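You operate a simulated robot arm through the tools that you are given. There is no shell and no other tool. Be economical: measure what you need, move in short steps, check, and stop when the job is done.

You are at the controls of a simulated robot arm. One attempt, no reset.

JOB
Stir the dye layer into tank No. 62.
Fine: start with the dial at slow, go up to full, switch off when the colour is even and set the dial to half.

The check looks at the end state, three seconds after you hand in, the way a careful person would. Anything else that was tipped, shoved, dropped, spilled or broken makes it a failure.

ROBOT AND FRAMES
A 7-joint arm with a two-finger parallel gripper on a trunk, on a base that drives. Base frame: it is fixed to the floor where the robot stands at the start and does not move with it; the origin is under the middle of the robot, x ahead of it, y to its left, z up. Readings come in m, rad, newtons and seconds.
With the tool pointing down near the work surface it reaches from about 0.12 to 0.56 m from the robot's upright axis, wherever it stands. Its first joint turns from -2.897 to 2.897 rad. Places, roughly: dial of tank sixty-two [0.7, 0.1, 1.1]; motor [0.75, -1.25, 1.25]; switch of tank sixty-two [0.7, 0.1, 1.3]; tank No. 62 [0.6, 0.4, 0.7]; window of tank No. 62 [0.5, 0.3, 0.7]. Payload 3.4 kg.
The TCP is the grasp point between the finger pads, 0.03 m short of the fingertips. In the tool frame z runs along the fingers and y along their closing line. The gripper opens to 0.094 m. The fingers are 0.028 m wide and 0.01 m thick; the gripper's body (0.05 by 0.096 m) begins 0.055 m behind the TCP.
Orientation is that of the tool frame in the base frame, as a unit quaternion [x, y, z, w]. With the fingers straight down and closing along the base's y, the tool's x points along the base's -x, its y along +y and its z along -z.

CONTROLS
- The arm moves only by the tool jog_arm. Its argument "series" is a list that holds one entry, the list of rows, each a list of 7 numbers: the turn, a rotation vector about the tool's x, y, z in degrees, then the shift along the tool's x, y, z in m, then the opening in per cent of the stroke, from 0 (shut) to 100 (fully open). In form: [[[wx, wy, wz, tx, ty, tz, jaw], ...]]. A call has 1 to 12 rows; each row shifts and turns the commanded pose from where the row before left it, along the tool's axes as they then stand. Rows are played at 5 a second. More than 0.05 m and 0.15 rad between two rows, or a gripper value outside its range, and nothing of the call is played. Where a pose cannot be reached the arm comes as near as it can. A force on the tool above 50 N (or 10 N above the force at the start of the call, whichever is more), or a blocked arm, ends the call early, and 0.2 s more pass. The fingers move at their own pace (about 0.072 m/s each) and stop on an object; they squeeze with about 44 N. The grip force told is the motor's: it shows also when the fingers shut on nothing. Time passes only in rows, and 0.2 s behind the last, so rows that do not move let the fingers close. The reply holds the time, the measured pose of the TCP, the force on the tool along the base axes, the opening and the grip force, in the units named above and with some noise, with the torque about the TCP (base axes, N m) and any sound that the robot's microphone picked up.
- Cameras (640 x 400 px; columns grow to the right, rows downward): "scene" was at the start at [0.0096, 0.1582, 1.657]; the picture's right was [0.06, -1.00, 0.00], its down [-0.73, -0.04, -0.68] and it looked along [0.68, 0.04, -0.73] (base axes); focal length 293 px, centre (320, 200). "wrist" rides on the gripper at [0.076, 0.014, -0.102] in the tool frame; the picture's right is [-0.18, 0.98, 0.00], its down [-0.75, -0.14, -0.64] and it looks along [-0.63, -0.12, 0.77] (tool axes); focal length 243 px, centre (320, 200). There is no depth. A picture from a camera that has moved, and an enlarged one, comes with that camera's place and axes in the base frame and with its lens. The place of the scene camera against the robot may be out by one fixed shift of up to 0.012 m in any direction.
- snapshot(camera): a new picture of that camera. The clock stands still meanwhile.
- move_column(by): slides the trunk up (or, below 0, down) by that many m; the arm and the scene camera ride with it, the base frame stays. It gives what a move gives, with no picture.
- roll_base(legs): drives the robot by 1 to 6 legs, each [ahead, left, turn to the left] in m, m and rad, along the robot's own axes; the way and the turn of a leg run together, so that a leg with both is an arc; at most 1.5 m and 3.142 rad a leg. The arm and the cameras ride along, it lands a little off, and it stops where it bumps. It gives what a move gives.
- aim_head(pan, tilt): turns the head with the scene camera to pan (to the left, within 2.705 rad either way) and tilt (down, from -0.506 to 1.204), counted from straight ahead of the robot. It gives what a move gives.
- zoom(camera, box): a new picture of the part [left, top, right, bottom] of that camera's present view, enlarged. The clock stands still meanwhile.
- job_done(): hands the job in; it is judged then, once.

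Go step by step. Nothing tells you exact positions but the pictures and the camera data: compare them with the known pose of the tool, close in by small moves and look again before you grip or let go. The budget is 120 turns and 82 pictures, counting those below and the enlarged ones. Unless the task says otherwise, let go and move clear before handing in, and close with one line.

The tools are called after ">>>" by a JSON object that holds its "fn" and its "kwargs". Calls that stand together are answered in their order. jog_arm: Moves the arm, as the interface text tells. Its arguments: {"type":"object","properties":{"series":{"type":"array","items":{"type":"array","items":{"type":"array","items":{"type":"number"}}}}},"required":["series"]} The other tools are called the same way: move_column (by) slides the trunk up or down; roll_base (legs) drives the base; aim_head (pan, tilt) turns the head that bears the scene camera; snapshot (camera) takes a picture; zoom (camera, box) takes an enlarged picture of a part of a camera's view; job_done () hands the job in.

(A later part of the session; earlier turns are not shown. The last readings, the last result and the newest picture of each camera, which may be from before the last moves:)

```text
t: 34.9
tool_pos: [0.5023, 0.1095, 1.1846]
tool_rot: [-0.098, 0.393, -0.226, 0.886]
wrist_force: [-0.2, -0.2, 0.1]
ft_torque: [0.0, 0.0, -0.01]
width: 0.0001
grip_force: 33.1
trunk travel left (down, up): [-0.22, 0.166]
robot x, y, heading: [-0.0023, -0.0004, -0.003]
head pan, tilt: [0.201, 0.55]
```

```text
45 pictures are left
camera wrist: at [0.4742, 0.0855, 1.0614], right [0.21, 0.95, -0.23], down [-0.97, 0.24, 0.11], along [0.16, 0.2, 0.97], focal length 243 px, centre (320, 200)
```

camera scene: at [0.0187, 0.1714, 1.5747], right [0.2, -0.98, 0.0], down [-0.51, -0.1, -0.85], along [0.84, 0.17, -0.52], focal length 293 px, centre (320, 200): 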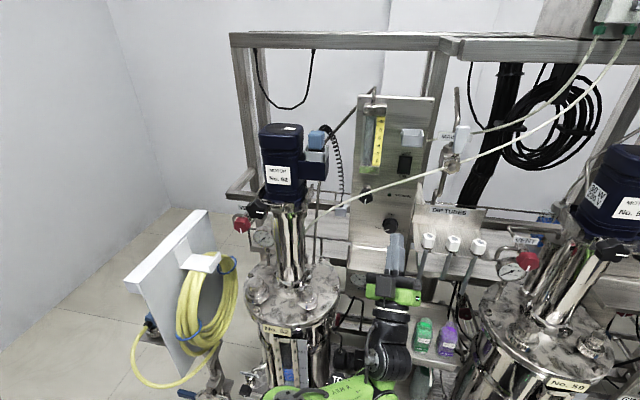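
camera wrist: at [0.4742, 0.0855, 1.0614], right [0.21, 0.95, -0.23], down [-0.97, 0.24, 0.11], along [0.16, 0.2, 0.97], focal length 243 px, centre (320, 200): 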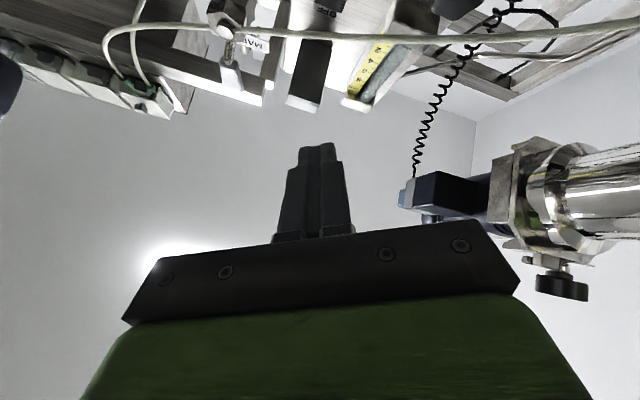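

Pitching up works. The hose is more like x≈0.66 and the wrist camera would come close to dip tubes at this roll, so I add 10° pitch and roll the hand by +118° to put the camera on the free left side.

>>> {"fn": "jog_arm", "kwargs": {"series": [[[2.34, -4.42, 0, 0, 0, 0, 0], [2.34, -4.42, 0, 0, 0, 0, 0], [0, 0, 8.43, 0, 0, 0, 0], [0, 0, 8.43, 0, 0, 0, 0], [0, 0, 8.43, 0, 0, 0, 0], [0, 0, 8.43, 0, 0, 0, 0], [0, 0, 8.43, 0, 0, 0, 0], [0, 0, 8.43, 0, 0, 0, 0], [0, 0, 8.43, 0, 0, 0, 0], [0, 0, 8.43, 0, 0, 0, 0], [0, 0, 8.43, 0, 0, 0, 0], [0, 0, 8.43, 0, 0, 0, 0]]]}}

>>> {"fn": "jog_arm", "kwargs": {"series": [[[0, 0, 8.43, 0, 0, 0, 0], [0, 0, 8.43, 0, 0, 0, 0], [0, 0, 8.43, 0, 0, 0, 0], [0, 0, 8.43, 0, 0, 0, 0]]]}}

>>> {"fn": "snapshot", "kwargs": {"camera": "wrist"}}

>>> {"fn": "snapshot", "kwargs": {"camera": "scene"}}

```text
t: 37.5
tool_pos: [0.5546, 0.1611, 1.1877]
tool_rot: [0.153, 0.287, 0.442, 0.836]
wrist_force: [-0.8, 0.1, 0.6]
ft_torque: [0.0, -0.05, -0.04]
width: 0.0001
grip_force: 32.5
out of reach, approached as far as the arm can: row 10, 11, 12
trunk travel left (down, up): [-0.22, 0.166]
robot x, y, heading: [0.0042, -0.002, 0.002]
head pan, tilt: [0.201, 0.55]
```

```text
t: 38.5
tool_pos: [0.6093, 0.1981, 1.193]
tool_rot: [0.229, 0.231, 0.665, 0.672]
wrist_force: [1.0, -0.6, -0.2]
ft_torque: [0.0, 0.02, -0.01]
width: 0.0
grip_force: 33.0
out of reach, approached as far as the arm can: row 1, 2, 3, 4
trunk travel left (down, up): [-0.22, 0.166]
robot x, y, heading: [0.0003, -0.0007, 0.002]
head pan, tilt: [0.201, 0.55]
```

```text
44 pictures are left
camera wrist: at [0.5352, 0.2743, 1.1218], right [-0.78, -0.17, 0.61], down [-0.29, -0.75, -0.59], along [0.56, -0.63, 0.54], focal length 243 px, centre (320, 200)
```

wrist: 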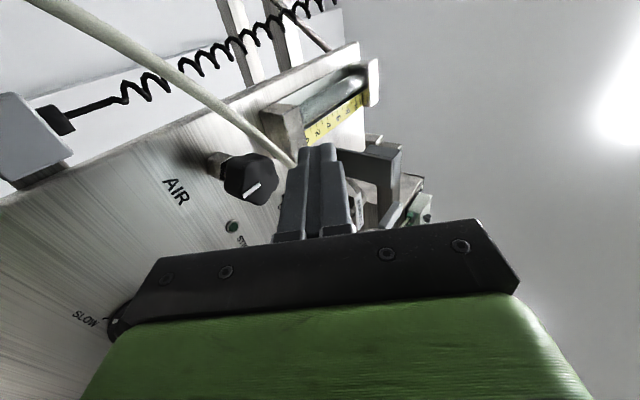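

```text
43 pictures are left
camera scene: at [0.0195, 0.1727, 1.5745], right [0.2, -0.98, 0.0], down [-0.51, -0.1, -0.85], along [0.83, 0.17, -0.52], focal length 293 px, centre (320, 200)
```

scene: 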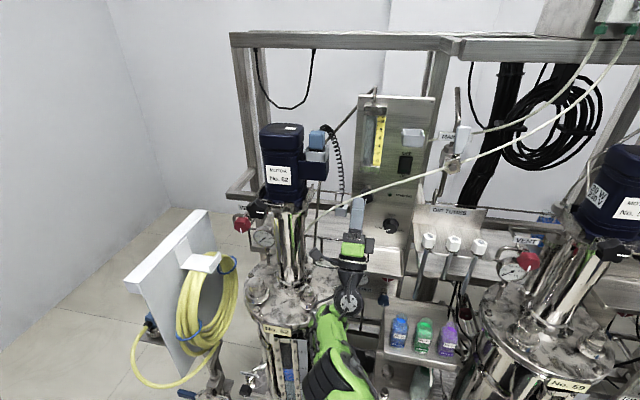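

The reach limit made the hand drift left and near the hose, so I back away along the tool axis first, then slide right to a point below the switch.

>>> {"fn": "jog_arm", "kwargs": {"series": [[[0, 0, 0, 0, 0, -0.04, 0], [0, 0, 0, -0.034, -0.01, 0.005, 0], [0, 0, 0, -0.034, -0.01, 0.005, 0], [0, 0, 0, -0.033, -0.01, 0.005, 0]]]}}

```text
t: 39.5
tool_pos: [0.6417, 0.1089, 1.1542]
tool_rot: [0.229, 0.232, 0.665, 0.672]
wrist_force: [0.4, 0.6, -1.3]
ft_torque: [-0.01, 0.01, -0.02]
width: 0.0
grip_force: 33.0
out of reach, approached as far as the arm can: row 1, 2
trunk travel left (down, up): [-0.22, 0.166]
robot x, y, heading: [-0.0039, 0.0029, -0.0]
head pan, tilt: [0.201, 0.55]
```

>>> {"fn": "jog_arm", "kwargs": {"series": [[[0, 0, 0, -0.012, 0.016, 0, 0], [0, 0, 0, 0, 0, 0.03, 0], [0, 0, 0, 0, 0, 0.03, 0]]]}}

>>> {"fn": "snapshot", "kwargs": {"camera": "wrist"}}

>>> {"fn": "zoom", "kwargs": {"camera": "scene", "box": [330, 110, 490, 210]}}

```text
t: 40.2
tool_pos: [0.6811, 0.0993, 1.2121]
tool_rot: [0.229, 0.231, 0.664, 0.673]
wrist_force: [0.0, -0.6, 0.3]
ft_torque: [0.04, -0.04, -0.01]
width: 0.0
grip_force: 32.3
out of reach, approached as far as the arm can: row 1
trunk travel left (down, up): [-0.22, 0.166]
robot x, y, heading: [0.0032, -0.0016, 0.001]
head pan, tilt: [0.201, 0.55]
```

```text
42 pictures are left
camera wrist: at [0.6058, 0.1758, 1.1403], right [-0.78, -0.17, 0.61], down [-0.29, -0.76, -0.59], along [0.56, -0.63, 0.54], focal length 243 px, centre (320, 200)
```

wrist: 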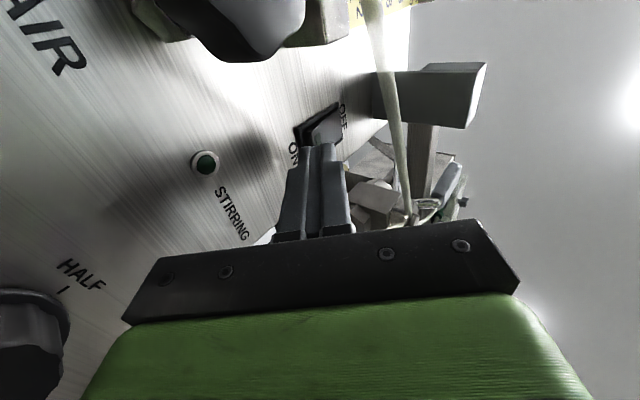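

```text
4.00 times, centred on (410, 160) of scene
camera zoom: at [0.0181, 0.1708, 1.5747], right [0.2, -0.98, 0.0], down [-0.51, -0.1, -0.85], along [0.84, 0.17, -0.52], focal length 1173 px, centre (-40, 360)
```

zoom: 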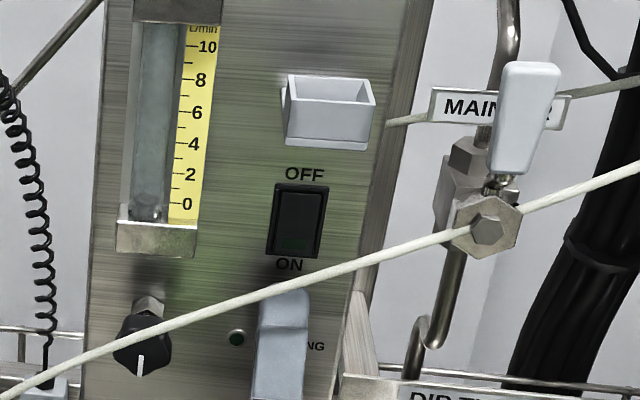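

Tip is just below the ON end of the rocker and the hose is clear to the side of the fingers. I rise 24 mm to face the ON half, not touching yet.

>>> {"fn": "jog_arm", "kwargs": {"series": [[[0, 0, 0, -0.001, 0.009, 0.0082, 0], [0, 0, 0, -0.001, 0.009, 0.0082, 0]]]}}

>>> {"fn": "snapshot", "kwargs": {"camera": "wrist"}}

>>> {"fn": "zoom", "kwargs": {"camera": "scene", "box": [370, 130, 450, 200]}}

```text
t: 40.9
tool_pos: [0.677, 0.0979, 1.2361]
tool_rot: [0.229, 0.232, 0.665, 0.672]
wrist_force: [-0.2, -0.3, 0.0]
ft_torque: [0.0, -0.02, -0.02]
width: 0.0
grip_force: 33.1
trunk travel left (down, up): [-0.22, 0.166]
robot x, y, heading: [-0.0016, 0.0011, 0.007]
head pan, tilt: [0.201, 0.55]
```

```text
40 pictures are left
camera wrist: at [0.6015, 0.1748, 1.1636], right [-0.78, -0.17, 0.61], down [-0.29, -0.76, -0.59], along [0.56, -0.63, 0.54], focal length 243 px, centre (320, 200)
```

wrist: 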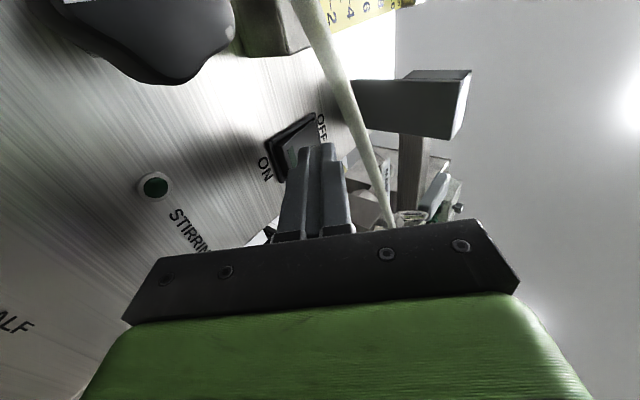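

```text
5.71 times, centred on (410, 165) of scene
camera zoom: at [0.0179, 0.1714, 1.5747], right [0.2, -0.98, 0.0], down [-0.51, -0.1, -0.85], along [0.84, 0.17, -0.52], focal length 1676 px, centre (-194, 400)
```

zoom: 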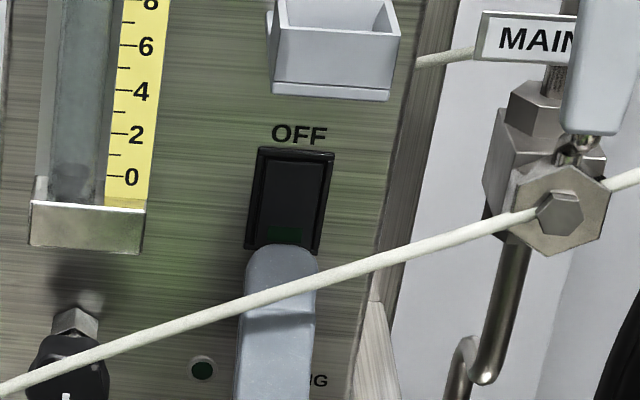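

Tip now faces the ON half. I rise another 4 mm and press straight at the panel in small steps.

>>> {"fn": "jog_arm", "kwargs": {"series": [[[0, 0, 0, 0, 0.0025, 0.0032, 0], [0, 0, 0, 0, -0.0039, 0.0031, 0], [0, 0, 0, 0, -0.0039, 0.0031, 0], [0, 0, 0, 0, -0.0024, 0.0018, 0]]]}}

>>> {"fn": "zoom", "kwargs": {"camera": "wrist", "box": [130, 80, 370, 230]}}

```text
t: 41.9
tool_pos: [0.6888, 0.0987, 1.2379]
tool_rot: [0.229, 0.232, 0.665, 0.672]
wrist_force: [-2.5, 0.0, -0.8]
ft_torque: [0.0, -0.02, -0.01]
width: 0.0
grip_force: 33.0
trunk travel left (down, up): [-0.22, 0.166]
robot x, y, heading: [-0.0021, 0.0005, 0.005]
head pan, tilt: [0.201, 0.55]
```

```text
2.67 times, centred on (250, 155) of wrist
camera zoom: at [0.6152, 0.1755, 1.1675], right [-0.78, -0.17, 0.61], down [-0.29, -0.76, -0.59], along [0.56, -0.63, 0.54], focal length 647 px, centre (507, 320)
```

zoom: 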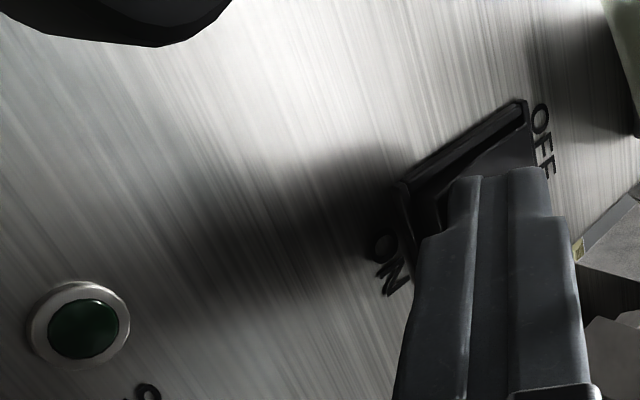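

Light contact (2.5 N) with the rocker. I press on.

>>> {"fn": "jog_arm", "kwargs": {"series": [[[0, 0, 0, 0, -0.0032, 0.0025, 0], [0, 0, 0, 0, -0.0024, 0.0018, 0], [0, 0, 0, 0, -0.0024, 0.0018, 0]]]}}

>>> {"fn": "zoom", "kwargs": {"camera": "wrist", "box": [130, 80, 370, 230]}}

```text
t: 42.7
tool_pos: [0.6924, 0.0995, 1.2394]
tool_rot: [0.227, 0.232, 0.665, 0.673]
wrist_force: [-25.2, -2.2, -7.6]
ft_torque: [-0.05, -0.27, 0.2]
width: 0.0001
grip_force: 32.9
trunk travel left (down, up): [-0.22, 0.166]
robot x, y, heading: [-0.0015, 0.0033, -0.002]
head pan, tilt: [0.201, 0.55]
heard: click
stopped in row 3: the force on the tool passed its limit at 56 N (the readings are from after the stop); the commanded pose is now the measured one
```

```text
2.67 times, centred on (250, 155) of wrist
camera zoom: at [0.6183, 0.1753, 1.1673], right [-0.78, -0.17, 0.6], down [-0.29, -0.76, -0.59], along [0.56, -0.63, 0.54], focal length 647 px, centre (507, 320)
```

zoom: 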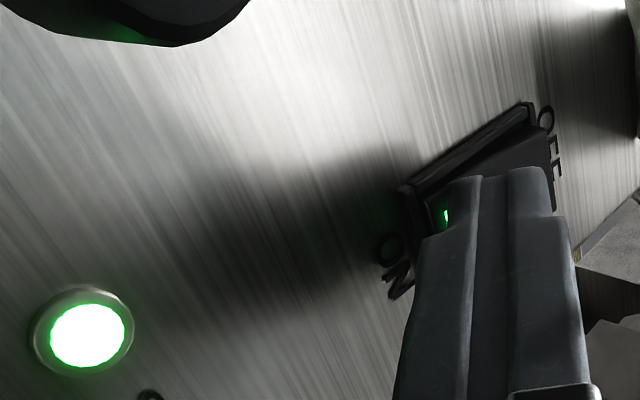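

Click heard and the STIRRING lamp is lit. I withdraw along the tool axis, then go back to the dial.

>>> {"fn": "jog_arm", "kwargs": {"series": [[[0, 0, 0, 0, 0.005, -0.004, 0], [0, 0, 0, 0, 0, -0.03, 0], [0, 0, 0, 0, 0, -0.04, 0], [0, 0, 0, 0, 0, -0.04, 0]]]}}

>>> {"fn": "snapshot", "kwargs": {"camera": "scene"}}

```text
t: 43.7
tool_pos: [0.6249, 0.0959, 1.1499]
tool_rot: [0.228, 0.235, 0.664, 0.673]
wrist_force: [-0.5, 0.0, -0.3]
ft_torque: [0.0, 0.01, -0.01]
width: 0.0002
grip_force: 33.2
trunk travel left (down, up): [-0.22, 0.166]
robot x, y, heading: [-0.0004, -0.0053, 0.007]
head pan, tilt: [0.201, 0.55]
```

```text
36 pictures are left
camera scene: at [0.017, 0.1691, 1.575], right [0.2, -0.98, 0.0], down [-0.51, -0.1, -0.85], along [0.84, 0.17, -0.52], focal length 293 px, centre (320, 200)
```

scene: 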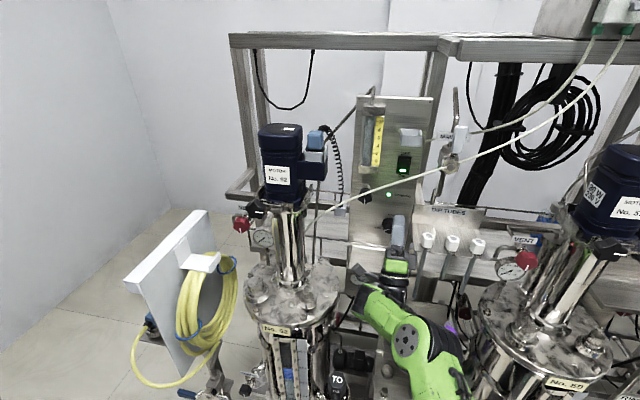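

Lamp and rocker are lit: stirring on slow. I retreat, level the tool and roll back to about -20° for turning the dial clockwise up to FULL.

>>> {"fn": "jog_arm", "kwargs": {"series": [[[0, 0, 0, 0, 0.0315, -0.0246, 75], [0, 0, 0, 0, 0.0315, -0.0246, 75], [8.6, 0, 0, 0, 0, 0, 75], [8.6, 0, 0, 0, 0, 0, 75], [8.6, 0, 0, 0, 0, 0, 75], [8.6, 0, 0, 0, 0, 0, 75], [8.6, 0, 0, 0, 0, 0, 75], [8.6, 0, 0, 0, 0, 0, 75]]]}}

>>> {"fn": "jog_arm", "kwargs": {"series": [[[0, 0, -8.5, 0, 0, 0, 75], [0, 0, -8.5, 0, 0, 0, 75], [0, 0, -8.5, 0, 0, 0, 75], [0, 0, -8.5, 0, 0, 0, 75], [0, 0, -8.5, 0, 0, 0, 75], [0, 0, -8.5, 0, 0, 0, 75], [0, 0, -8.5, 0, 0, 0, 75], [0, 0, -8.5, 0, 0, 0, 75], [0, 0, -8.5, 0, 0, 0, 75], [0, 0, -8.5, 0, 0, 0, 75], [0, 0, -8.5, 0, 0, 0, 75], [0, 0, -8.5, 0, 0, 0, 75]]]}}

```text
t: 45.5
tool_pos: [0.6177, 0.1096, 1.1546]
tool_rot: [0.499, 0.5, 0.496, 0.505]
wrist_force: [-1.0, 0.5, 0.8]
ft_torque: [-0.02, -0.01, 0.01]
width: 0.0705
grip_force: 0.2
out of reach, approached as far as the arm can: row 1, 2
trunk travel left (down, up): [-0.22, 0.166]
robot x, y, heading: [-0.0024, -0.0032, 0.001]
head pan, tilt: [0.201, 0.55]
```

```text
t: 48.1
tool_pos: [0.618, 0.1103, 1.1536]
tool_rot: [-0.076, 0.702, -0.08, 0.704]
wrist_force: [0.5, -0.1, 0.3]
ft_torque: [-0.04, 0.0, 0.01]
width: 0.0704
grip_force: 0.1
trunk travel left (down, up): [-0.22, 0.166]
robot x, y, heading: [-0.0001, -0.0008, -0.003]
head pan, tilt: [0.201, 0.55]
```

>>> {"fn": "move_column", "kwargs": {"by": -0.069}}

>>> {"fn": "jog_arm", "kwargs": {"series": [[[0, 0, -8, 0, 0, 0.033, 75], [0, 0, 0, 0, -0.001, 0.033, 75], [0, 0, 0, 0, 0, 0, 75]]]}}

>>> {"fn": "snapshot", "kwargs": {"camera": "wrist"}}

```text
t: 49.1
tool_pos: [0.6179, 0.11, 1.0855]
tool_rot: [-0.074, 0.702, -0.08, 0.704]
wrist_force: [1.0, 0.9, 0.5]
ft_torque: [0.01, 0.0, 0.04]
width: 0.0705
grip_force: 0.0
trunk travel left (down, up): [-0.151, 0.235]
robot x, y, heading: [0.0018, 0.0039, -0.0]
head pan, tilt: [0.201, 0.55]
```

```text
t: 50.0
tool_pos: [0.684, 0.1075, 1.087]
tool_rot: [-0.123, 0.695, -0.13, 0.697]
wrist_force: [-1.1, -0.1, 0.2]
ft_torque: [-0.03, -0.02, 0.0]
width: 0.0704
grip_force: 0.1
trunk travel left (down, up): [-0.151, 0.235]
robot x, y, heading: [0.0003, 0.004, -0.001]
head pan, tilt: [0.201, 0.55]
```

```text
35 pictures are left
camera wrist: at [0.5808, 0.0949, 1.0108], right [0.01, 0.98, -0.17], down [-0.64, 0.14, 0.75], along [0.77, 0.1, 0.64], focal length 243 px, centre (320, 200)
```

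wrist: 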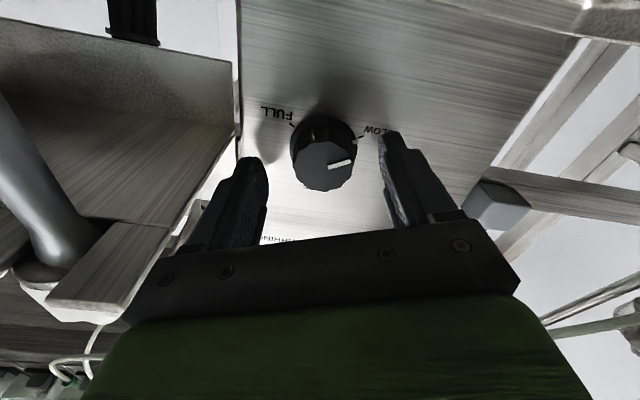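

Knob well between the fingers. I close and turn clockwise.

>>> {"fn": "jog_arm", "kwargs": {"series": [[[0, 0, 0, 0, 0.001, 0, 30], [0, 0, 0, 0, 0, 0, 30], [0, 0, 0, 0, 0, 0, 30], [0, 0, 8, 0, 0, 0, 30], [0, 0, 8, 0, 0, 0, 30], [0, 0, 8, 0, 0, 0, 30], [0, 0, 8, 0, 0, 0, 30], [0, 0, 8, 0, 0, 0, 30], [0, 0, 8, 0, 0, 0, 30]]]}}

>>> {"fn": "jog_arm", "kwargs": {"series": [[[0, 0, 8, 0, 0, 0, 30], [0, 0, 8, 0, 0, 0, 30], [0, 0, 8, 0, 0, 0, 30], [0, 0, 8, 0, 0, 0, 30], [0, 0, 8, 0, 0, 0, 30], [0, 0, 8, 0, 0, 0, 30], [0, 0, 8, 0, 0, 0, 30], [0, 0, 8, 0, 0, 0, 30], [0, 0, 8, 0, 0, 0, 30]]]}}

>>> {"fn": "snapshot", "kwargs": {"camera": "wrist"}}

```text
t: 52.0
tool_pos: [0.6845, 0.1077, 1.0856]
tool_rot: [0.171, 0.684, 0.165, 0.689]
wrist_force: [0.9, 1.2, 3.0]
ft_torque: [-0.02, 0.76, 0.47]
width: 0.0362
grip_force: 45.0
trunk travel left (down, up): [-0.151, 0.235]
robot x, y, heading: [0.0001, -0.0, 0.003]
head pan, tilt: [0.201, 0.55]
```

```text
t: 54.0
tool_pos: [0.685, 0.107, 1.0852]
tool_rot: [0.542, 0.454, 0.538, 0.459]
wrist_force: [-2.2, -4.7, -7.6]
ft_torque: [0.0, 0.46, -0.63]
width: 0.0361
grip_force: 44.8
trunk travel left (down, up): [-0.151, 0.235]
robot x, y, heading: [-0.0044, -0.0009, -0.003]
head pan, tilt: [0.201, 0.55]
```

```text
34 pictures are left
camera wrist: at [0.5815, 0.1814, 1.1119], right [0.0, -0.34, 0.94], down [-0.65, -0.71, -0.27], along [0.76, -0.61, -0.22], focal length 243 px, centre (320, 200)
```

wrist: 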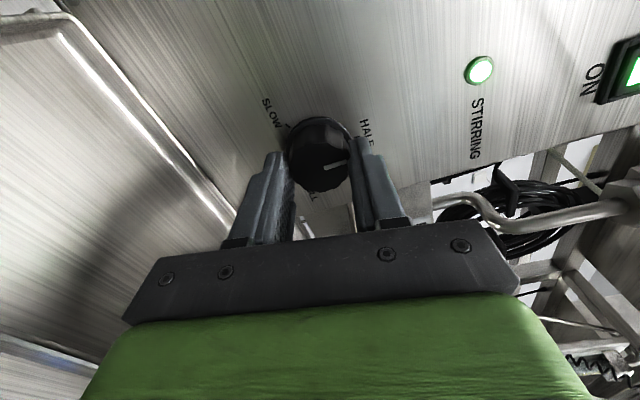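

Pointer at about HALF. I release, roll back by 119° around the knob and take the second bite.

>>> {"fn": "jog_arm", "kwargs": {"series": [[[0, 0, 0, 0, 0, 0, 75], [0, 0, 0, 0, 0, 0, 75], [0, 0, -8.5, 0, 0, 0, 75], [0, 0, -8.5, 0, 0, 0, 75], [0, 0, -8.5, 0, 0, 0, 75], [0, 0, -8.5, 0, 0, 0, 75], [0, 0, -8.5, 0, 0, 0, 75], [0, 0, -8.5, 0, 0, 0, 75], [0, 0, -8.5, 0, 0, 0, 75], [0, 0, -8.5, 0, 0, 0, 75], [0, 0, -8.5, 0, 0, 0, 75], [0, 0, -8.5, 0, 0, 0, 75]]]}}

>>> {"fn": "jog_arm", "kwargs": {"series": [[[0, 0, -8.5, 0, 0, 0, 75], [0, 0, -8.5, 0, 0, 0, 75], [0, 0, -8.5, 0, 0, 0, 75], [0, 0, -8.5, 0, 0, 0, 75], [0, 0, 0, 0, 0, 0, 75]]]}}

>>> {"fn": "zoom", "kwargs": {"camera": "wrist", "box": [220, 80, 420, 205]}}

```text
t: 56.5
tool_pos: [0.6841, 0.109, 1.0851]
tool_rot: [0.092, 0.7, 0.085, 0.704]
wrist_force: [0.0, 0.3, 0.8]
ft_torque: [-0.01, -0.03, 0.0]
width: 0.0707
grip_force: 0.0
trunk travel left (down, up): [-0.151, 0.235]
robot x, y, heading: [-0.0024, -0.0004, -0.002]
head pan, tilt: [0.201, 0.55]
```

```text
t: 57.8
tool_pos: [0.6843, 0.1088, 1.085]
tool_rot: [-0.117, 0.696, -0.123, 0.698]
wrist_force: [0.7, -0.3, 0.0]
ft_torque: [0.02, -0.02, -0.01]
width: 0.0705
grip_force: 0.0
trunk travel left (down, up): [-0.151, 0.235]
robot x, y, heading: [-0.003, 0.0007, 0.003]
head pan, tilt: [0.201, 0.55]
```

```text
3.20 times, centred on (320, 142) of wrist
camera zoom: at [0.5807, 0.0969, 1.009], right [0.01, 0.99, -0.16], down [-0.64, 0.13, 0.75], along [0.76, 0.09, 0.64], focal length 776 px, centre (320, 384)
```

zoom: 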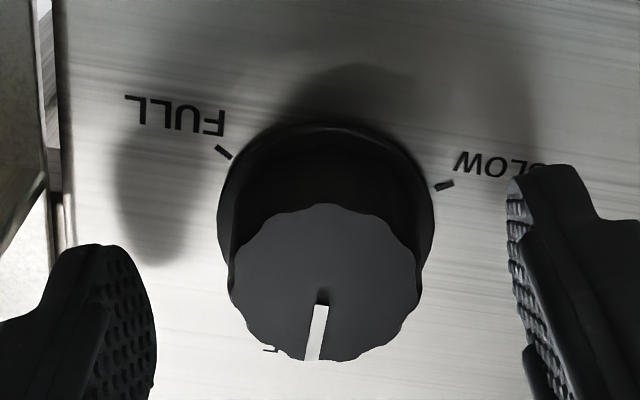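

Pointer about 14° short of HALF (toward SLOW). Closing and turning clockwise on to FULL.

>>> {"fn": "jog_arm", "kwargs": {"series": [[[0, 0, 0, 0, 0, 0, 30], [0, 0, 0, 0, 0, 0, 30], [0, 0, 0, 0, 0, 0, 30], [0, 0, 8, 0, 0, 0, 30], [0, 0, 8, 0, 0, 0, 30], [0, 0, 8, 0, 0, 0, 30], [0, 0, 8, 0, 0, 0, 30], [0, 0, 8, 0, 0, 0, 30], [0, 0, 8, 0, 0, 0, 30]]]}}

>>> {"fn": "jog_arm", "kwargs": {"series": [[[0, 0, 8, 0, 0, 0, 30], [0, 0, 8, 0, 0, 0, 30], [0, 0, 8, 0, 0, 0, 30], [0, 0, 8, 0, 0, 0, 30], [0, 0, 8, 0, 0, 0, 30], [0, 0, 8, 0, 0, 0, 30], [0, 0, 8, 0, 0, 0, 30], [0, 0, 8, 0, 0, 0, 30], [0, 0, 8, 0, 0, 0, 30], [0, 0, 4, 0, 0, 0, 30]]]}}

>>> {"fn": "zoom", "kwargs": {"camera": "wrist", "box": [220, 80, 420, 205]}}

```text
t: 59.8
tool_pos: [0.6844, 0.1095, 1.0857]
tool_rot: [0.178, 0.684, 0.172, 0.687]
wrist_force: [-7.3, 0.7, -6.8]
ft_torque: [-0.03, 1.08, 0.41]
width: 0.0366
grip_force: 45.3
trunk travel left (down, up): [-0.151, 0.235]
robot x, y, heading: [-0.0013, -0.0017, 0.0]
head pan, tilt: [0.201, 0.55]
```

```text
t: 62.0
tool_pos: [0.6843, 0.1082, 1.086]
tool_rot: [0.561, 0.43, 0.557, 0.436]
wrist_force: [-11.2, -2.3, -16.2]
ft_torque: [-0.39, 0.49, 0.19]
width: 0.0364
grip_force: 44.7
trunk travel left (down, up): [-0.151, 0.235]
robot x, y, heading: [0.001, 0.0, -0.002]
head pan, tilt: [0.201, 0.55]
```

```text
3.20 times, centred on (320, 142) of wrist
camera zoom: at [0.5812, 0.1792, 1.1182], right [-0.01, -0.42, 0.91], down [-0.65, -0.69, -0.33], along [0.76, -0.59, -0.27], focal length 776 px, centre (320, 384)
```

zoom: 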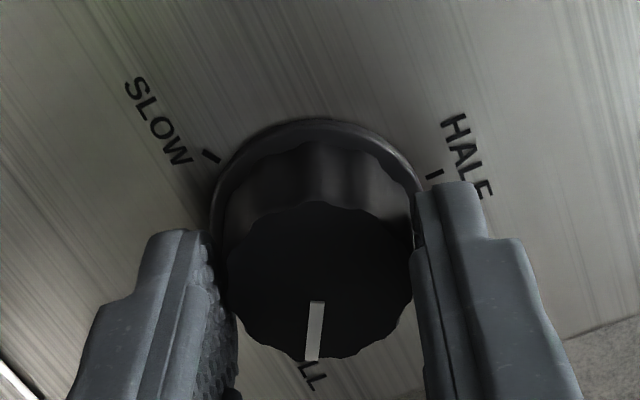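

Torque is rising: the FULL stop is being met. A 4° nudge, then look at the tank from the head camera.

>>> {"fn": "jog_arm", "kwargs": {"series": [[[0, 0, 4, 0, 0, 0, 30]]]}}

>>> {"fn": "jog_arm", "kwargs": {"series": [[[0, 0, 0, 0, 0, 0, 75], [0, 0, 0, 0, 0, 0, 75], [0, 0, 0, 0, 0, -0.03, 75], [0, 0, 0, 0, 0, -0.03, 75]]]}}

>>> {"fn": "zoom", "kwargs": {"camera": "wrist", "box": [240, 60, 400, 160]}}

>>> {"fn": "snapshot", "kwargs": {"camera": "scene"}}

```text
t: 62.4
tool_pos: [0.6849, 0.1081, 1.0842]
tool_rot: [0.575, 0.412, 0.572, 0.417]
wrist_force: [-12.6, -2.5, -18.5]
ft_torque: [-0.58, 0.51, 0.18]
width: 0.0362
grip_force: 44.9
trunk travel left (down, up): [-0.151, 0.235]
robot x, y, heading: [-0.0012, -0.0003, -0.0]
head pan, tilt: [0.201, 0.55]
```

```text
t: 63.4
tool_pos: [0.6223, 0.1091, 1.0864]
tool_rot: [0.574, 0.409, 0.574, 0.417]
wrist_force: [-0.1, 0.1, -0.1]
ft_torque: [-0.03, 0.01, 0.0]
width: 0.0706
grip_force: 0.0
trunk travel left (down, up): [-0.151, 0.235]
robot x, y, heading: [-0.0003, 0.0025, -0.001]
head pan, tilt: [0.201, 0.55]
```

```text
4.00 times, centred on (320, 110) of wrist
camera zoom: at [0.5201, 0.1776, 1.124], right [-0.01, -0.49, 0.87], down [-0.65, -0.66, -0.38], along [0.76, -0.57, -0.31], focal length 970 px, centre (320, 560)
```

zoom: 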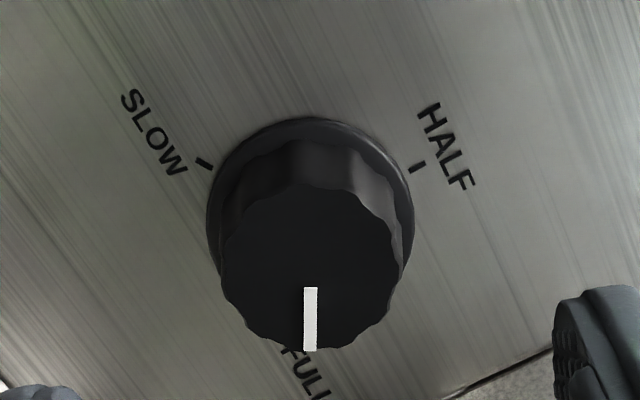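

```text
30 pictures are left
camera scene: at [0.0168, 0.1716, 1.5063], right [0.2, -0.98, 0.0], down [-0.51, -0.1, -0.85], along [0.84, 0.17, -0.52], focal length 293 px, centre (320, 200)
```

scene: 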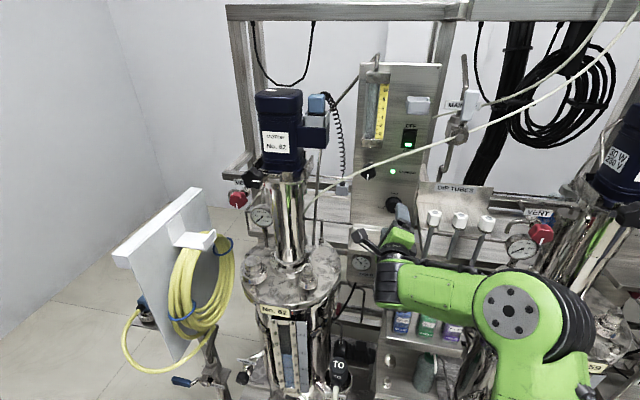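

Dial at FULL, lamp on. I check the window of tank 62.

>>> {"fn": "aim_head", "kwargs": {"pan": 0.2, "tilt": 0.75}}

>>> {"fn": "zoom", "kwargs": {"camera": "scene", "box": [230, 200, 390, 340]}}

```text
t: 64.1
tool_pos: [0.6227, 0.1087, 1.0862]
tool_rot: [0.574, 0.41, 0.573, 0.416]
wrist_force: [0.6, 0.3, -1.1]
ft_torque: [0.01, -0.01, 0.02]
width: 0.0707
grip_force: 0.0
trunk travel left (down, up): [-0.151, 0.235]
robot x, y, heading: [-0.0008, -0.0023, 0.004]
head pan, tilt: [0.201, 0.75]
```

```text
2.86 times, centred on (310, 270) of scene
camera zoom: at [0.0105, 0.17, 1.4889], right [0.2, -0.98, 0.0], down [-0.67, -0.14, -0.73], along [0.72, 0.15, -0.68], focal length 838 px, centre (349, 0)
```

zoom: 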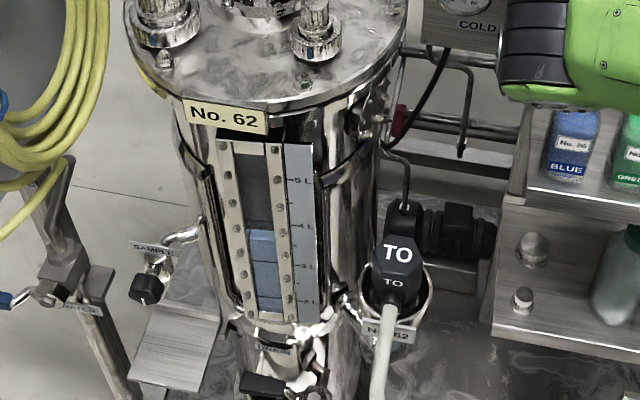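

The dye is nearly even already. While it keeps mixing I ready the arm for OFF, coming from above the hose: retreat, raise the trunk, roll to 90° and pitch 20° down.

>>> {"fn": "jog_arm", "kwargs": {"series": [[[0, 0, 0, 0, 0, -0.04, 0], [0, 0, 0, 0, 0, -0.04, 0], [0, 0, -8.4, 0, 0, -0.035, 0], [0, 0, -8.4, 0, 0, 0, 0], [0, 0, -2.1, 0, 0, 0, 0]]]}}

>>> {"fn": "move_column", "kwargs": {"by": 0.235}}

>>> {"fn": "jog_arm", "kwargs": {"series": [[[6.7, 0, 0, 0, 0, 0, 0], [6.7, 0, 0, 0, 0, 0, 0], [6.6, 0, 0, 0, 0, 0, 0]]]}}

>>> {"fn": "zoom", "kwargs": {"camera": "scene", "box": [230, 240, 390, 400]}}

>>> {"fn": "snapshot", "kwargs": {"camera": "wrist"}}

```text
t: 65.3
tool_pos: [0.5092, 0.1094, 1.0838]
tool_rot: [0.499, 0.499, 0.496, 0.506]
wrist_force: [0.8, 0.7, 0.3]
ft_torque: [0.02, -0.01, -0.02]
width: 0.0002
grip_force: 32.8
trunk travel left (down, up): [-0.151, 0.235]
robot x, y, heading: [-0.0004, -0.001, -0.001]
head pan, tilt: [0.201, 0.75]
```

```text
t: 67.7
tool_pos: [0.5099, 0.1101, 1.3194]
tool_rot: [0.499, 0.499, 0.497, 0.505]
wrist_force: [0.8, 0.3, -0.1]
ft_torque: [-0.03, 0.0, -0.01]
width: 0.0
grip_force: 32.9
trunk travel left (down, up): [-0.386, 0.0]
robot x, y, heading: [0.0014, 0.0047, -0.001]
head pan, tilt: [0.201, 0.75]
```

```text
t: 68.5
tool_pos: [0.5092, 0.1099, 1.3186]
tool_rot: [0.58, 0.578, 0.402, 0.41]
wrist_force: [0.6, 0.4, 0.9]
ft_torque: [0.04, -0.01, -0.03]
width: 0.0
grip_force: 33.4
trunk travel left (down, up): [-0.386, 0.0]
robot x, y, heading: [-0.0033, -0.0009, -0.005]
head pan, tilt: [0.201, 0.75]
```

```text
2.50 times, centred on (310, 320) of scene
camera zoom: at [0.0101, 0.1696, 1.7226], right [0.2, -0.98, 0.0], down [-0.67, -0.14, -0.73], along [0.72, 0.15, -0.68], focal length 733 px, centre (345, -100)
```

zoom: 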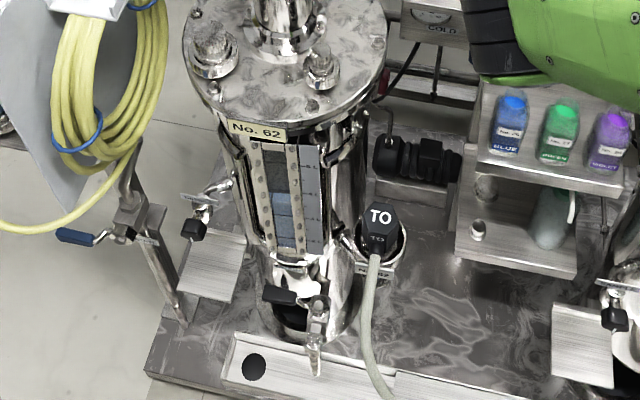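

```text
27 pictures are left
camera wrist: at [0.4175, 0.1865, 1.367], right [0.33, -0.18, 0.93], down [-0.66, -0.75, 0.09], along [0.68, -0.64, -0.37], focal length 243 px, centre (320, 200)
```

wrist: 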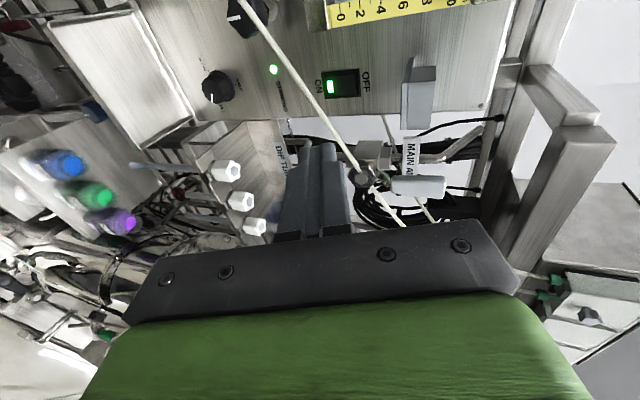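

>>> {"fn": "zoom", "kwargs": {"camera": "scene", "box": [280, 290, 328, 345]}}

>>> {"fn": "zoom", "kwargs": {"camera": "wrist", "box": [250, 20, 450, 160]}}

```text
7.27 times, centred on (304, 318) of scene
camera zoom: at [0.0101, 0.1696, 1.7226], right [0.2, -0.98, 0.0], down [-0.67, -0.14, -0.73], along [0.72, 0.15, -0.68], focal length 2133 px, centre (436, -654)
```

zoom: 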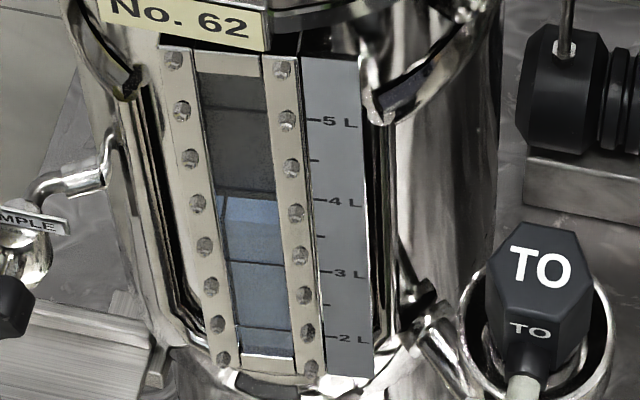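

```text
2.86 times, centred on (350, 90) of wrist
camera zoom: at [0.4175, 0.1865, 1.367], right [0.33, -0.18, 0.93], down [-0.66, -0.75, 0.09], along [0.68, -0.64, -0.37], focal length 693 px, centre (234, 514)
```

zoom: 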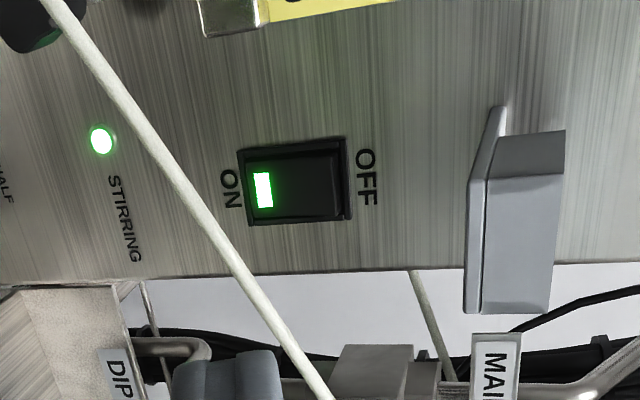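

The colour looks even to very nearly even. I bring the fingertip forward over the hose towards the OFF half, stopping short.

>>> {"fn": "jog_arm", "kwargs": {"series": [[[0, 0, 0, -0.0047, 0.0094, 0.0317, 0], [0, 0, 0, -0.0047, 0.0094, 0.0317, 0], [0, 0, 0, -0.0047, 0.0094, 0.0317, 0], [0, 0, 0, 0, 0, 0.03, 0], [0, 0, 0, 0, 0, 0.025, 0]]]}}

>>> {"fn": "snapshot", "kwargs": {"camera": "wrist"}}

>>> {"fn": "zoom", "kwargs": {"camera": "scene", "box": [280, 290, 328, 345]}}

```text
t: 69.7
tool_pos: [0.6624, 0.0953, 1.2923]
tool_rot: [0.58, 0.577, 0.402, 0.411]
wrist_force: [1.7, 0.3, 0.4]
ft_torque: [0.02, -0.01, 0.01]
width: 0.0
grip_force: 33.3
trunk travel left (down, up): [-0.386, 0.0]
robot x, y, heading: [-0.0036, 0.0005, -0.006]
head pan, tilt: [0.201, 0.75]
```

```text
24 pictures are left
camera wrist: at [0.5709, 0.1714, 1.3415], right [0.33, -0.18, 0.93], down [-0.66, -0.75, 0.09], along [0.68, -0.64, -0.37], focal length 243 px, centre (320, 200)
```

wrist: 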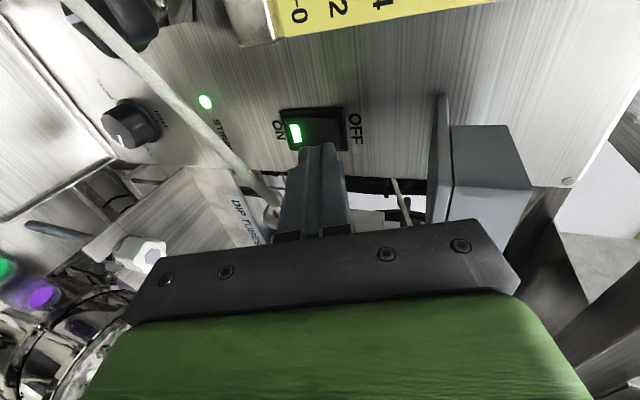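

```text
7.27 times, centred on (304, 318) of scene
camera zoom: at [0.0117, 0.1701, 1.7225], right [0.2, -0.98, 0.0], down [-0.67, -0.14, -0.73], along [0.72, 0.15, -0.68], focal length 2133 px, centre (436, -654)
```

zoom: 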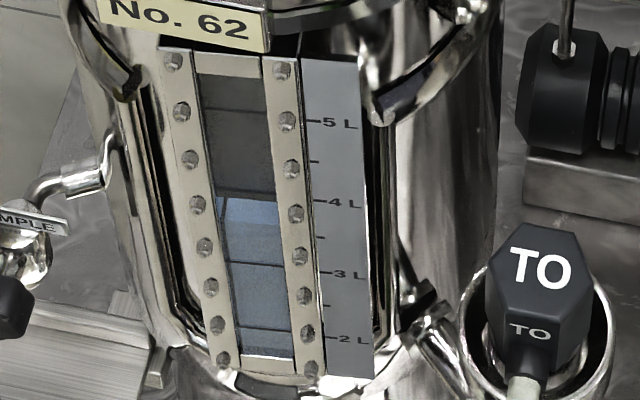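

Two views 1.2 s apart look alike. I hold still about 5 s and compare once more before switching off.

>>> {"fn": "jog_arm", "kwargs": {"series": [[[0, 0, 0, 0, 0, 0, 0], [0, 0, 0, 0, 0, 0, 0], [0, 0, 0, 0, 0, 0, 0], [0, 0, 0, 0, 0, 0, 0], [0, 0, 0, 0, 0, 0, 0], [0, 0, 0, 0, 0, 0, 0], [0, 0, 0, 0, 0, 0, 0], [0, 0, 0, 0, 0, 0, 0], [0, 0, 0, 0, 0, 0, 0], [0, 0, 0, 0, 0, 0, 0], [0, 0, 0, 0, 0, 0, 0], [0, 0, 0, 0, 0, 0, 0]]]}}

>>> {"fn": "jog_arm", "kwargs": {"series": [[[0, 0, 0, 0, 0, 0, 0], [0, 0, 0, 0, 0, 0, 0], [0, 0, 0, 0, 0, 0, 0], [0, 0, 0, 0, 0, 0, 0], [0, 0, 0, 0, 0, 0, 0], [0, 0, 0, 0, 0, 0, 0], [0, 0, 0, 0, 0, 0, 0], [0, 0, 0, 0, 0, 0, 0], [0, 0, 0, 0, 0, 0, 0], [0, 0, 0, 0, 0, 0, 0], [0, 0, 0, 0, 0, 0, 0], [0, 0, 0, 0, 0, 0, 0]]]}}

>>> {"fn": "zoom", "kwargs": {"camera": "scene", "box": [280, 290, 328, 345]}}

```text
t: 72.3
tool_pos: [0.6625, 0.0951, 1.2936]
tool_rot: [0.58, 0.577, 0.403, 0.41]
wrist_force: [-0.6, 0.5, -0.1]
ft_torque: [0.0, -0.03, 0.02]
width: 0.0
grip_force: 32.6
trunk travel left (down, up): [-0.386, 0.0]
robot x, y, heading: [0.0008, -0.0, -0.002]
head pan, tilt: [0.201, 0.75]
```

```text
t: 74.9
tool_pos: [0.6608, 0.0945, 1.2944]
tool_rot: [0.58, 0.578, 0.402, 0.41]
wrist_force: [-0.8, 0.6, 0.0]
ft_torque: [0.0, 0.04, 0.03]
width: 0.0001
grip_force: 32.9
trunk travel left (down, up): [-0.386, 0.0]
robot x, y, heading: [-0.0013, 0.0021, 0.001]
head pan, tilt: [0.201, 0.75]
```

```text
7.27 times, centred on (304, 318) of scene
camera zoom: at [0.0105, 0.17, 1.7226], right [0.2, -0.98, 0.0], down [-0.67, -0.14, -0.73], along [0.72, 0.15, -0.68], focal length 2133 px, centre (436, -654)
```

zoom: 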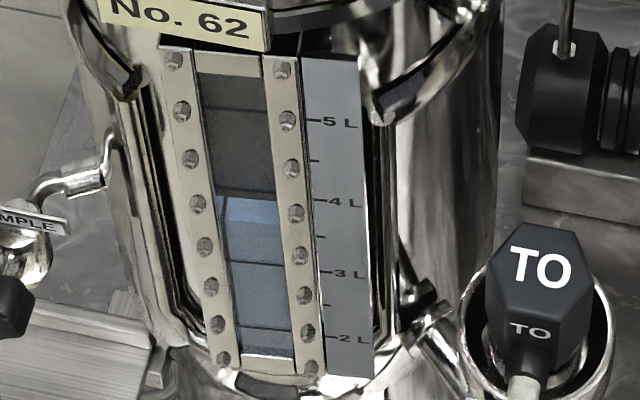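

Unchanged, so the colour is even. Now I press the OFF half.

>>> {"fn": "jog_arm", "kwargs": {"series": [[[0, 0, 0, 0.001, -0.001, 0.01, 0], [0, 0, 0, 0, 0, 0.005, 0], [0, 0, 0, 0, 0, 0.004, 0], [0, 0, 0, 0, 0, 0.003, 0], [0, 0, 0, 0, 0, 0.003, 0], [0, 0, 0, 0, 0, 0.003, 0], [0, 0, 0, 0, 0, 0.003, 0]]]}}

>>> {"fn": "snapshot", "kwargs": {"camera": "wrist"}}

```text
t: 76.7
tool_pos: [0.677, 0.0939, 1.2882]
tool_rot: [0.577, 0.577, 0.406, 0.411]
wrist_force: [-41.0, -5.0, 3.1]
ft_torque: [0.26, -2.5, 1.1]
width: 0.0
grip_force: 33.0
trunk travel left (down, up): [-0.386, 0.0]
robot x, y, heading: [-0.002, 0.0028, -0.0]
head pan, tilt: [0.201, 0.75]
stopped in row 7: the force on the tool passed its limit at 51 N (the readings are from after the stop); the commanded pose is now the measured one
```

```text
21 pictures are left
camera wrist: at [0.5843, 0.1717, 1.3364], right [0.33, -0.18, 0.93], down [-0.66, -0.75, 0.08], along [0.68, -0.64, -0.36], focal length 243 px, centre (320, 200)
```

wrist: 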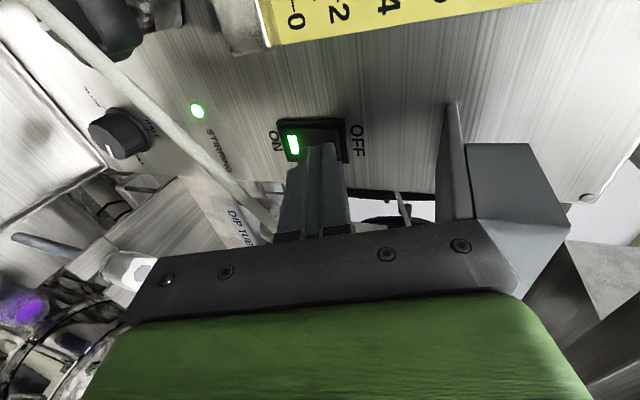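

No click: the torque shows the hand's body met the guard box that sticks out above the switch. I back straight off and check that it is unharmed.

>>> {"fn": "jog_arm", "kwargs": {"series": [[[0, 0, 0, 0, 0, -0.02, 0], [0, 0, 0, 0, 0, -0.04, 0], [0, 0, 0, 0, 0, -0.04, 0], [0, 0, 0, 0, 0, -0.04, 0]]]}}

>>> {"fn": "snapshot", "kwargs": {"camera": "wrist"}}

```text
t: 77.7
tool_pos: [0.555, 0.0972, 1.3325]
tool_rot: [0.58, 0.578, 0.402, 0.41]
wrist_force: [-0.4, 0.4, 0.3]
ft_torque: [-0.01, -0.04, 0.01]
width: 0.0
grip_force: 32.6
trunk travel left (down, up): [-0.386, 0.0]
robot x, y, heading: [-0.0002, -0.0003, 0.001]
head pan, tilt: [0.201, 0.75]
```

```text
20 pictures are left
camera wrist: at [0.4628, 0.174, 1.38], right [0.33, -0.18, 0.93], down [-0.66, -0.75, 0.09], along [0.68, -0.64, -0.37], focal length 243 px, centre (320, 200)
```

wrist: 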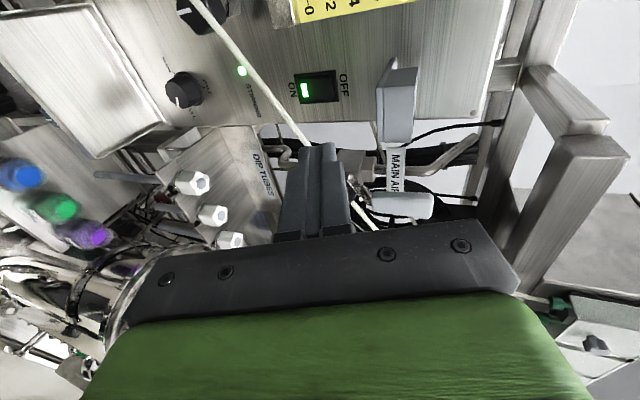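

The guard is unharmed. OFF needs the from-below approach too, with steeper pitch (~65°). I lower the trunk and pitch up in the earlier proven region.

>>> {"fn": "move_column", "kwargs": {"by": -0.18}}

>>> {"fn": "jog_arm", "kwargs": {"series": [[[-8.5, 0, 0, 0, 0, 0.01, 0], [-8.5, 0, 0, 0, 0, 0.01, 0], [-8.5, 0, 0, 0, 0, 0.01, 0], [-8.5, 0, 0, 0, 0, 0.01, 0], [-8.5, 0, 0, 0, 0, 0, 0], [-8.5, 0, 0, 0, 0, 0, 0]]]}}

>>> {"fn": "jog_arm", "kwargs": {"series": [[[-8.5, 0, 0, 0, 0, 0, 0], [-8.5, 0, 0, 0, 0, 0, 0]]]}}

```text
t: 79.7
tool_pos: [0.5574, 0.0981, 1.1508]
tool_rot: [0.579, 0.579, 0.402, 0.41]
wrist_force: [0.1, 0.0, 0.1]
ft_torque: [0.0, 0.0, -0.01]
width: 0.0
grip_force: 32.6
trunk travel left (down, up): [-0.206, 0.18]
robot x, y, heading: [0.0007, -0.0009, 0.003]
head pan, tilt: [0.201, 0.75]
```

```text
t: 81.1
tool_pos: [0.6094, 0.0923, 1.1345]
tool_rot: [0.414, 0.405, 0.567, 0.586]
wrist_force: [-0.4, 0.8, -0.5]
ft_torque: [0.02, -0.05, 0.03]
width: 0.0001
grip_force: 32.8
out of reach, approached as far as the arm can: row 5, 6
trunk travel left (down, up): [-0.206, 0.18]
robot x, y, heading: [-0.0027, -0.0019, 0.006]
head pan, tilt: [0.201, 0.75]
```

```text
t: 81.7
tool_pos: [0.6445, 0.0985, 1.147]
tool_rot: [0.325, 0.316, 0.621, 0.64]
wrist_force: [0.2, 0.7, 0.0]
ft_torque: [0.01, 0.01, 0.0]
width: 0.0001
grip_force: 32.6
out of reach, approached as far as the arm can: row 1, 2
trunk travel left (down, up): [-0.206, 0.18]
robot x, y, heading: [-0.0016, -0.0045, 0.0]
head pan, tilt: [0.201, 0.75]
```

>>> {"fn": "jog_arm", "kwargs": {"series": [[[-8.5, 0, 0, 0, 0, 0, 0], [-8.5, 0, 0, 0, 0, 0, 0]]]}}

>>> {"fn": "jog_arm", "kwargs": {"series": [[[-6, 0, 0, 0, 0, 0, 0], [-6, 0, 0, 0, 0, 0, 0]]]}}

>>> {"fn": "snapshot", "kwargs": {"camera": "wrist"}}

```text
t: 82.3
tool_pos: [0.6489, 0.0986, 1.1465]
tool_rot: [0.227, 0.222, 0.659, 0.682]
wrist_force: [-0.1, -0.2, 0.9]
ft_torque: [0.0, 0.01, -0.04]
width: 0.0003
grip_force: 32.7
out of reach, approached as far as the arm can: row 1
trunk travel left (down, up): [-0.206, 0.18]
robot x, y, heading: [0.0015, 0.0002, -0.001]
head pan, tilt: [0.201, 0.75]
```

```text
t: 82.9
tool_pos: [0.639, 0.0961, 1.1524]
tool_rot: [0.151, 0.146, 0.679, 0.704]
wrist_force: [-0.2, -0.4, 0.5]
ft_torque: [-0.01, -0.01, -0.03]
width: 0.0
grip_force: 32.5
trunk travel left (down, up): [-0.206, 0.18]
robot x, y, heading: [-0.0022, -0.0008, -0.0]
head pan, tilt: [0.201, 0.75]
```

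```text
19 pictures are left
camera wrist: at [0.5865, 0.1739, 1.0659], right [-0.9, -0.15, 0.4], down [-0.16, -0.75, -0.64], along [0.4, -0.65, 0.65], focal length 243 px, centre (320, 200)
```

wrist: 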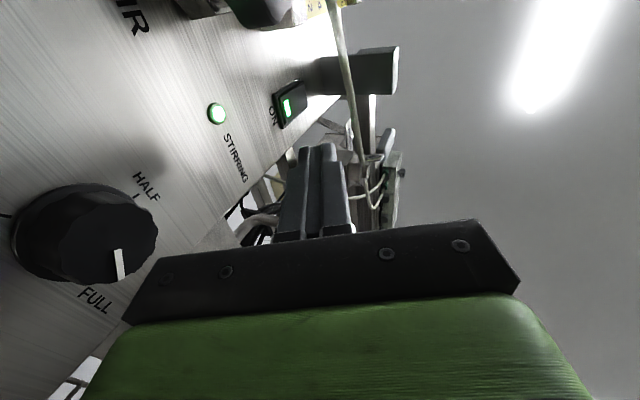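

Pitch is now about 66° and the line is clear. I advance along the axis to just below the final height and look.

>>> {"fn": "jog_arm", "kwargs": {"series": [[[0, 0, 0, 0, -0.0012, 0.03, 0], [0, 0, 0, 0, 0, 0.03, 0], [0, 0, 0, 0, 0, 0.03, 0]]]}}

>>> {"fn": "snapshot", "kwargs": {"camera": "wrist"}}

>>> {"fn": "zoom", "kwargs": {"camera": "scene", "box": [350, 60, 470, 160]}}

```text
t: 83.7
tool_pos: [0.6766, 0.1014, 1.2232]
tool_rot: [0.153, 0.15, 0.679, 0.702]
wrist_force: [-1.0, 0.2, 0.5]
ft_torque: [-0.01, 0.03, 0.02]
width: 0.0002
grip_force: 33.2
out of reach, approached as far as the arm can: row 3
trunk travel left (down, up): [-0.206, 0.18]
robot x, y, heading: [0.0013, 0.0007, 0.002]
head pan, tilt: [0.201, 0.75]
```

```text
18 pictures are left
camera wrist: at [0.6217, 0.1782, 1.1356], right [-0.9, -0.15, 0.41], down [-0.16, -0.75, -0.64], along [0.41, -0.64, 0.65], focal length 243 px, centre (320, 200)
```

wrist: 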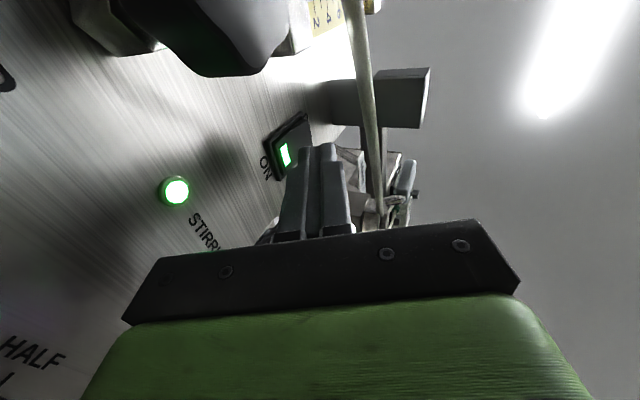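

```text
4.00 times, centred on (410, 110) of scene
camera zoom: at [0.0105, 0.1707, 1.543], right [0.2, -0.98, 0.0], down [-0.67, -0.14, -0.73], along [0.72, 0.15, -0.68], focal length 1173 px, centre (-40, 560)
```

zoom: 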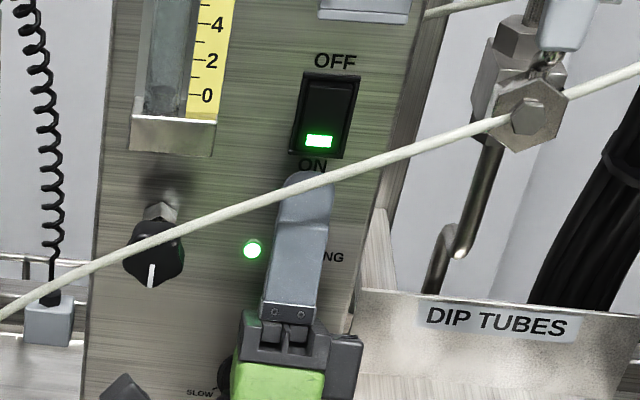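

Row 3 hit the reach limit in height, so I go 11 mm nearer the panel and let the trunk do the last rise.

>>> {"fn": "jog_arm", "kwargs": {"series": [[[0, 0, 0, -0.003, -0.005, 0.0022, 0], [0, 0, 0, -0.003, -0.005, 0.0022, 0]]]}}

```text
t: 84.3
tool_pos: [0.676, 0.0984, 1.2213]
tool_rot: [0.154, 0.151, 0.68, 0.701]
wrist_force: [0.4, 0.0, 0.0]
ft_torque: [0.01, 0.0, 0.01]
width: 0.0
grip_force: 32.5
out of reach, approached as far as the arm can: row 1, 2
trunk travel left (down, up): [-0.206, 0.18]
robot x, y, heading: [-0.0027, 0.0005, -0.0]
head pan, tilt: [0.201, 0.75]
```

At the arm's extension limit: I drop the arm 5 cm along the axis, go nearer the panel, and will raise the trunk instead.

>>> {"fn": "jog_arm", "kwargs": {"series": [[[0, 0, 0, 0, 0, -0.03, 0], [0, 0, 0, 0, 0, -0.03, 0], [0, 0, 0, -0.002, -0.0164, 0.0074, 0], [0, 0, 0, 0, -0.0164, 0.0074, 0]]]}}

```text
t: 85.0
tool_pos: [0.6464, 0.096, 1.1742]
tool_rot: [0.149, 0.143, 0.68, 0.703]
wrist_force: [0.7, -0.1, -1.2]
ft_torque: [0.02, 0.04, 0.05]
width: 0.0001
grip_force: 32.6
trunk travel left (down, up): [-0.206, 0.18]
robot x, y, heading: [-0.0054, 0.0009, -0.001]
head pan, tilt: [0.201, 0.75]
stopped in row 3: the force on the tool passed its limit at 67 N (the readings are from after the stop); the commanded pose is now the measured one
```

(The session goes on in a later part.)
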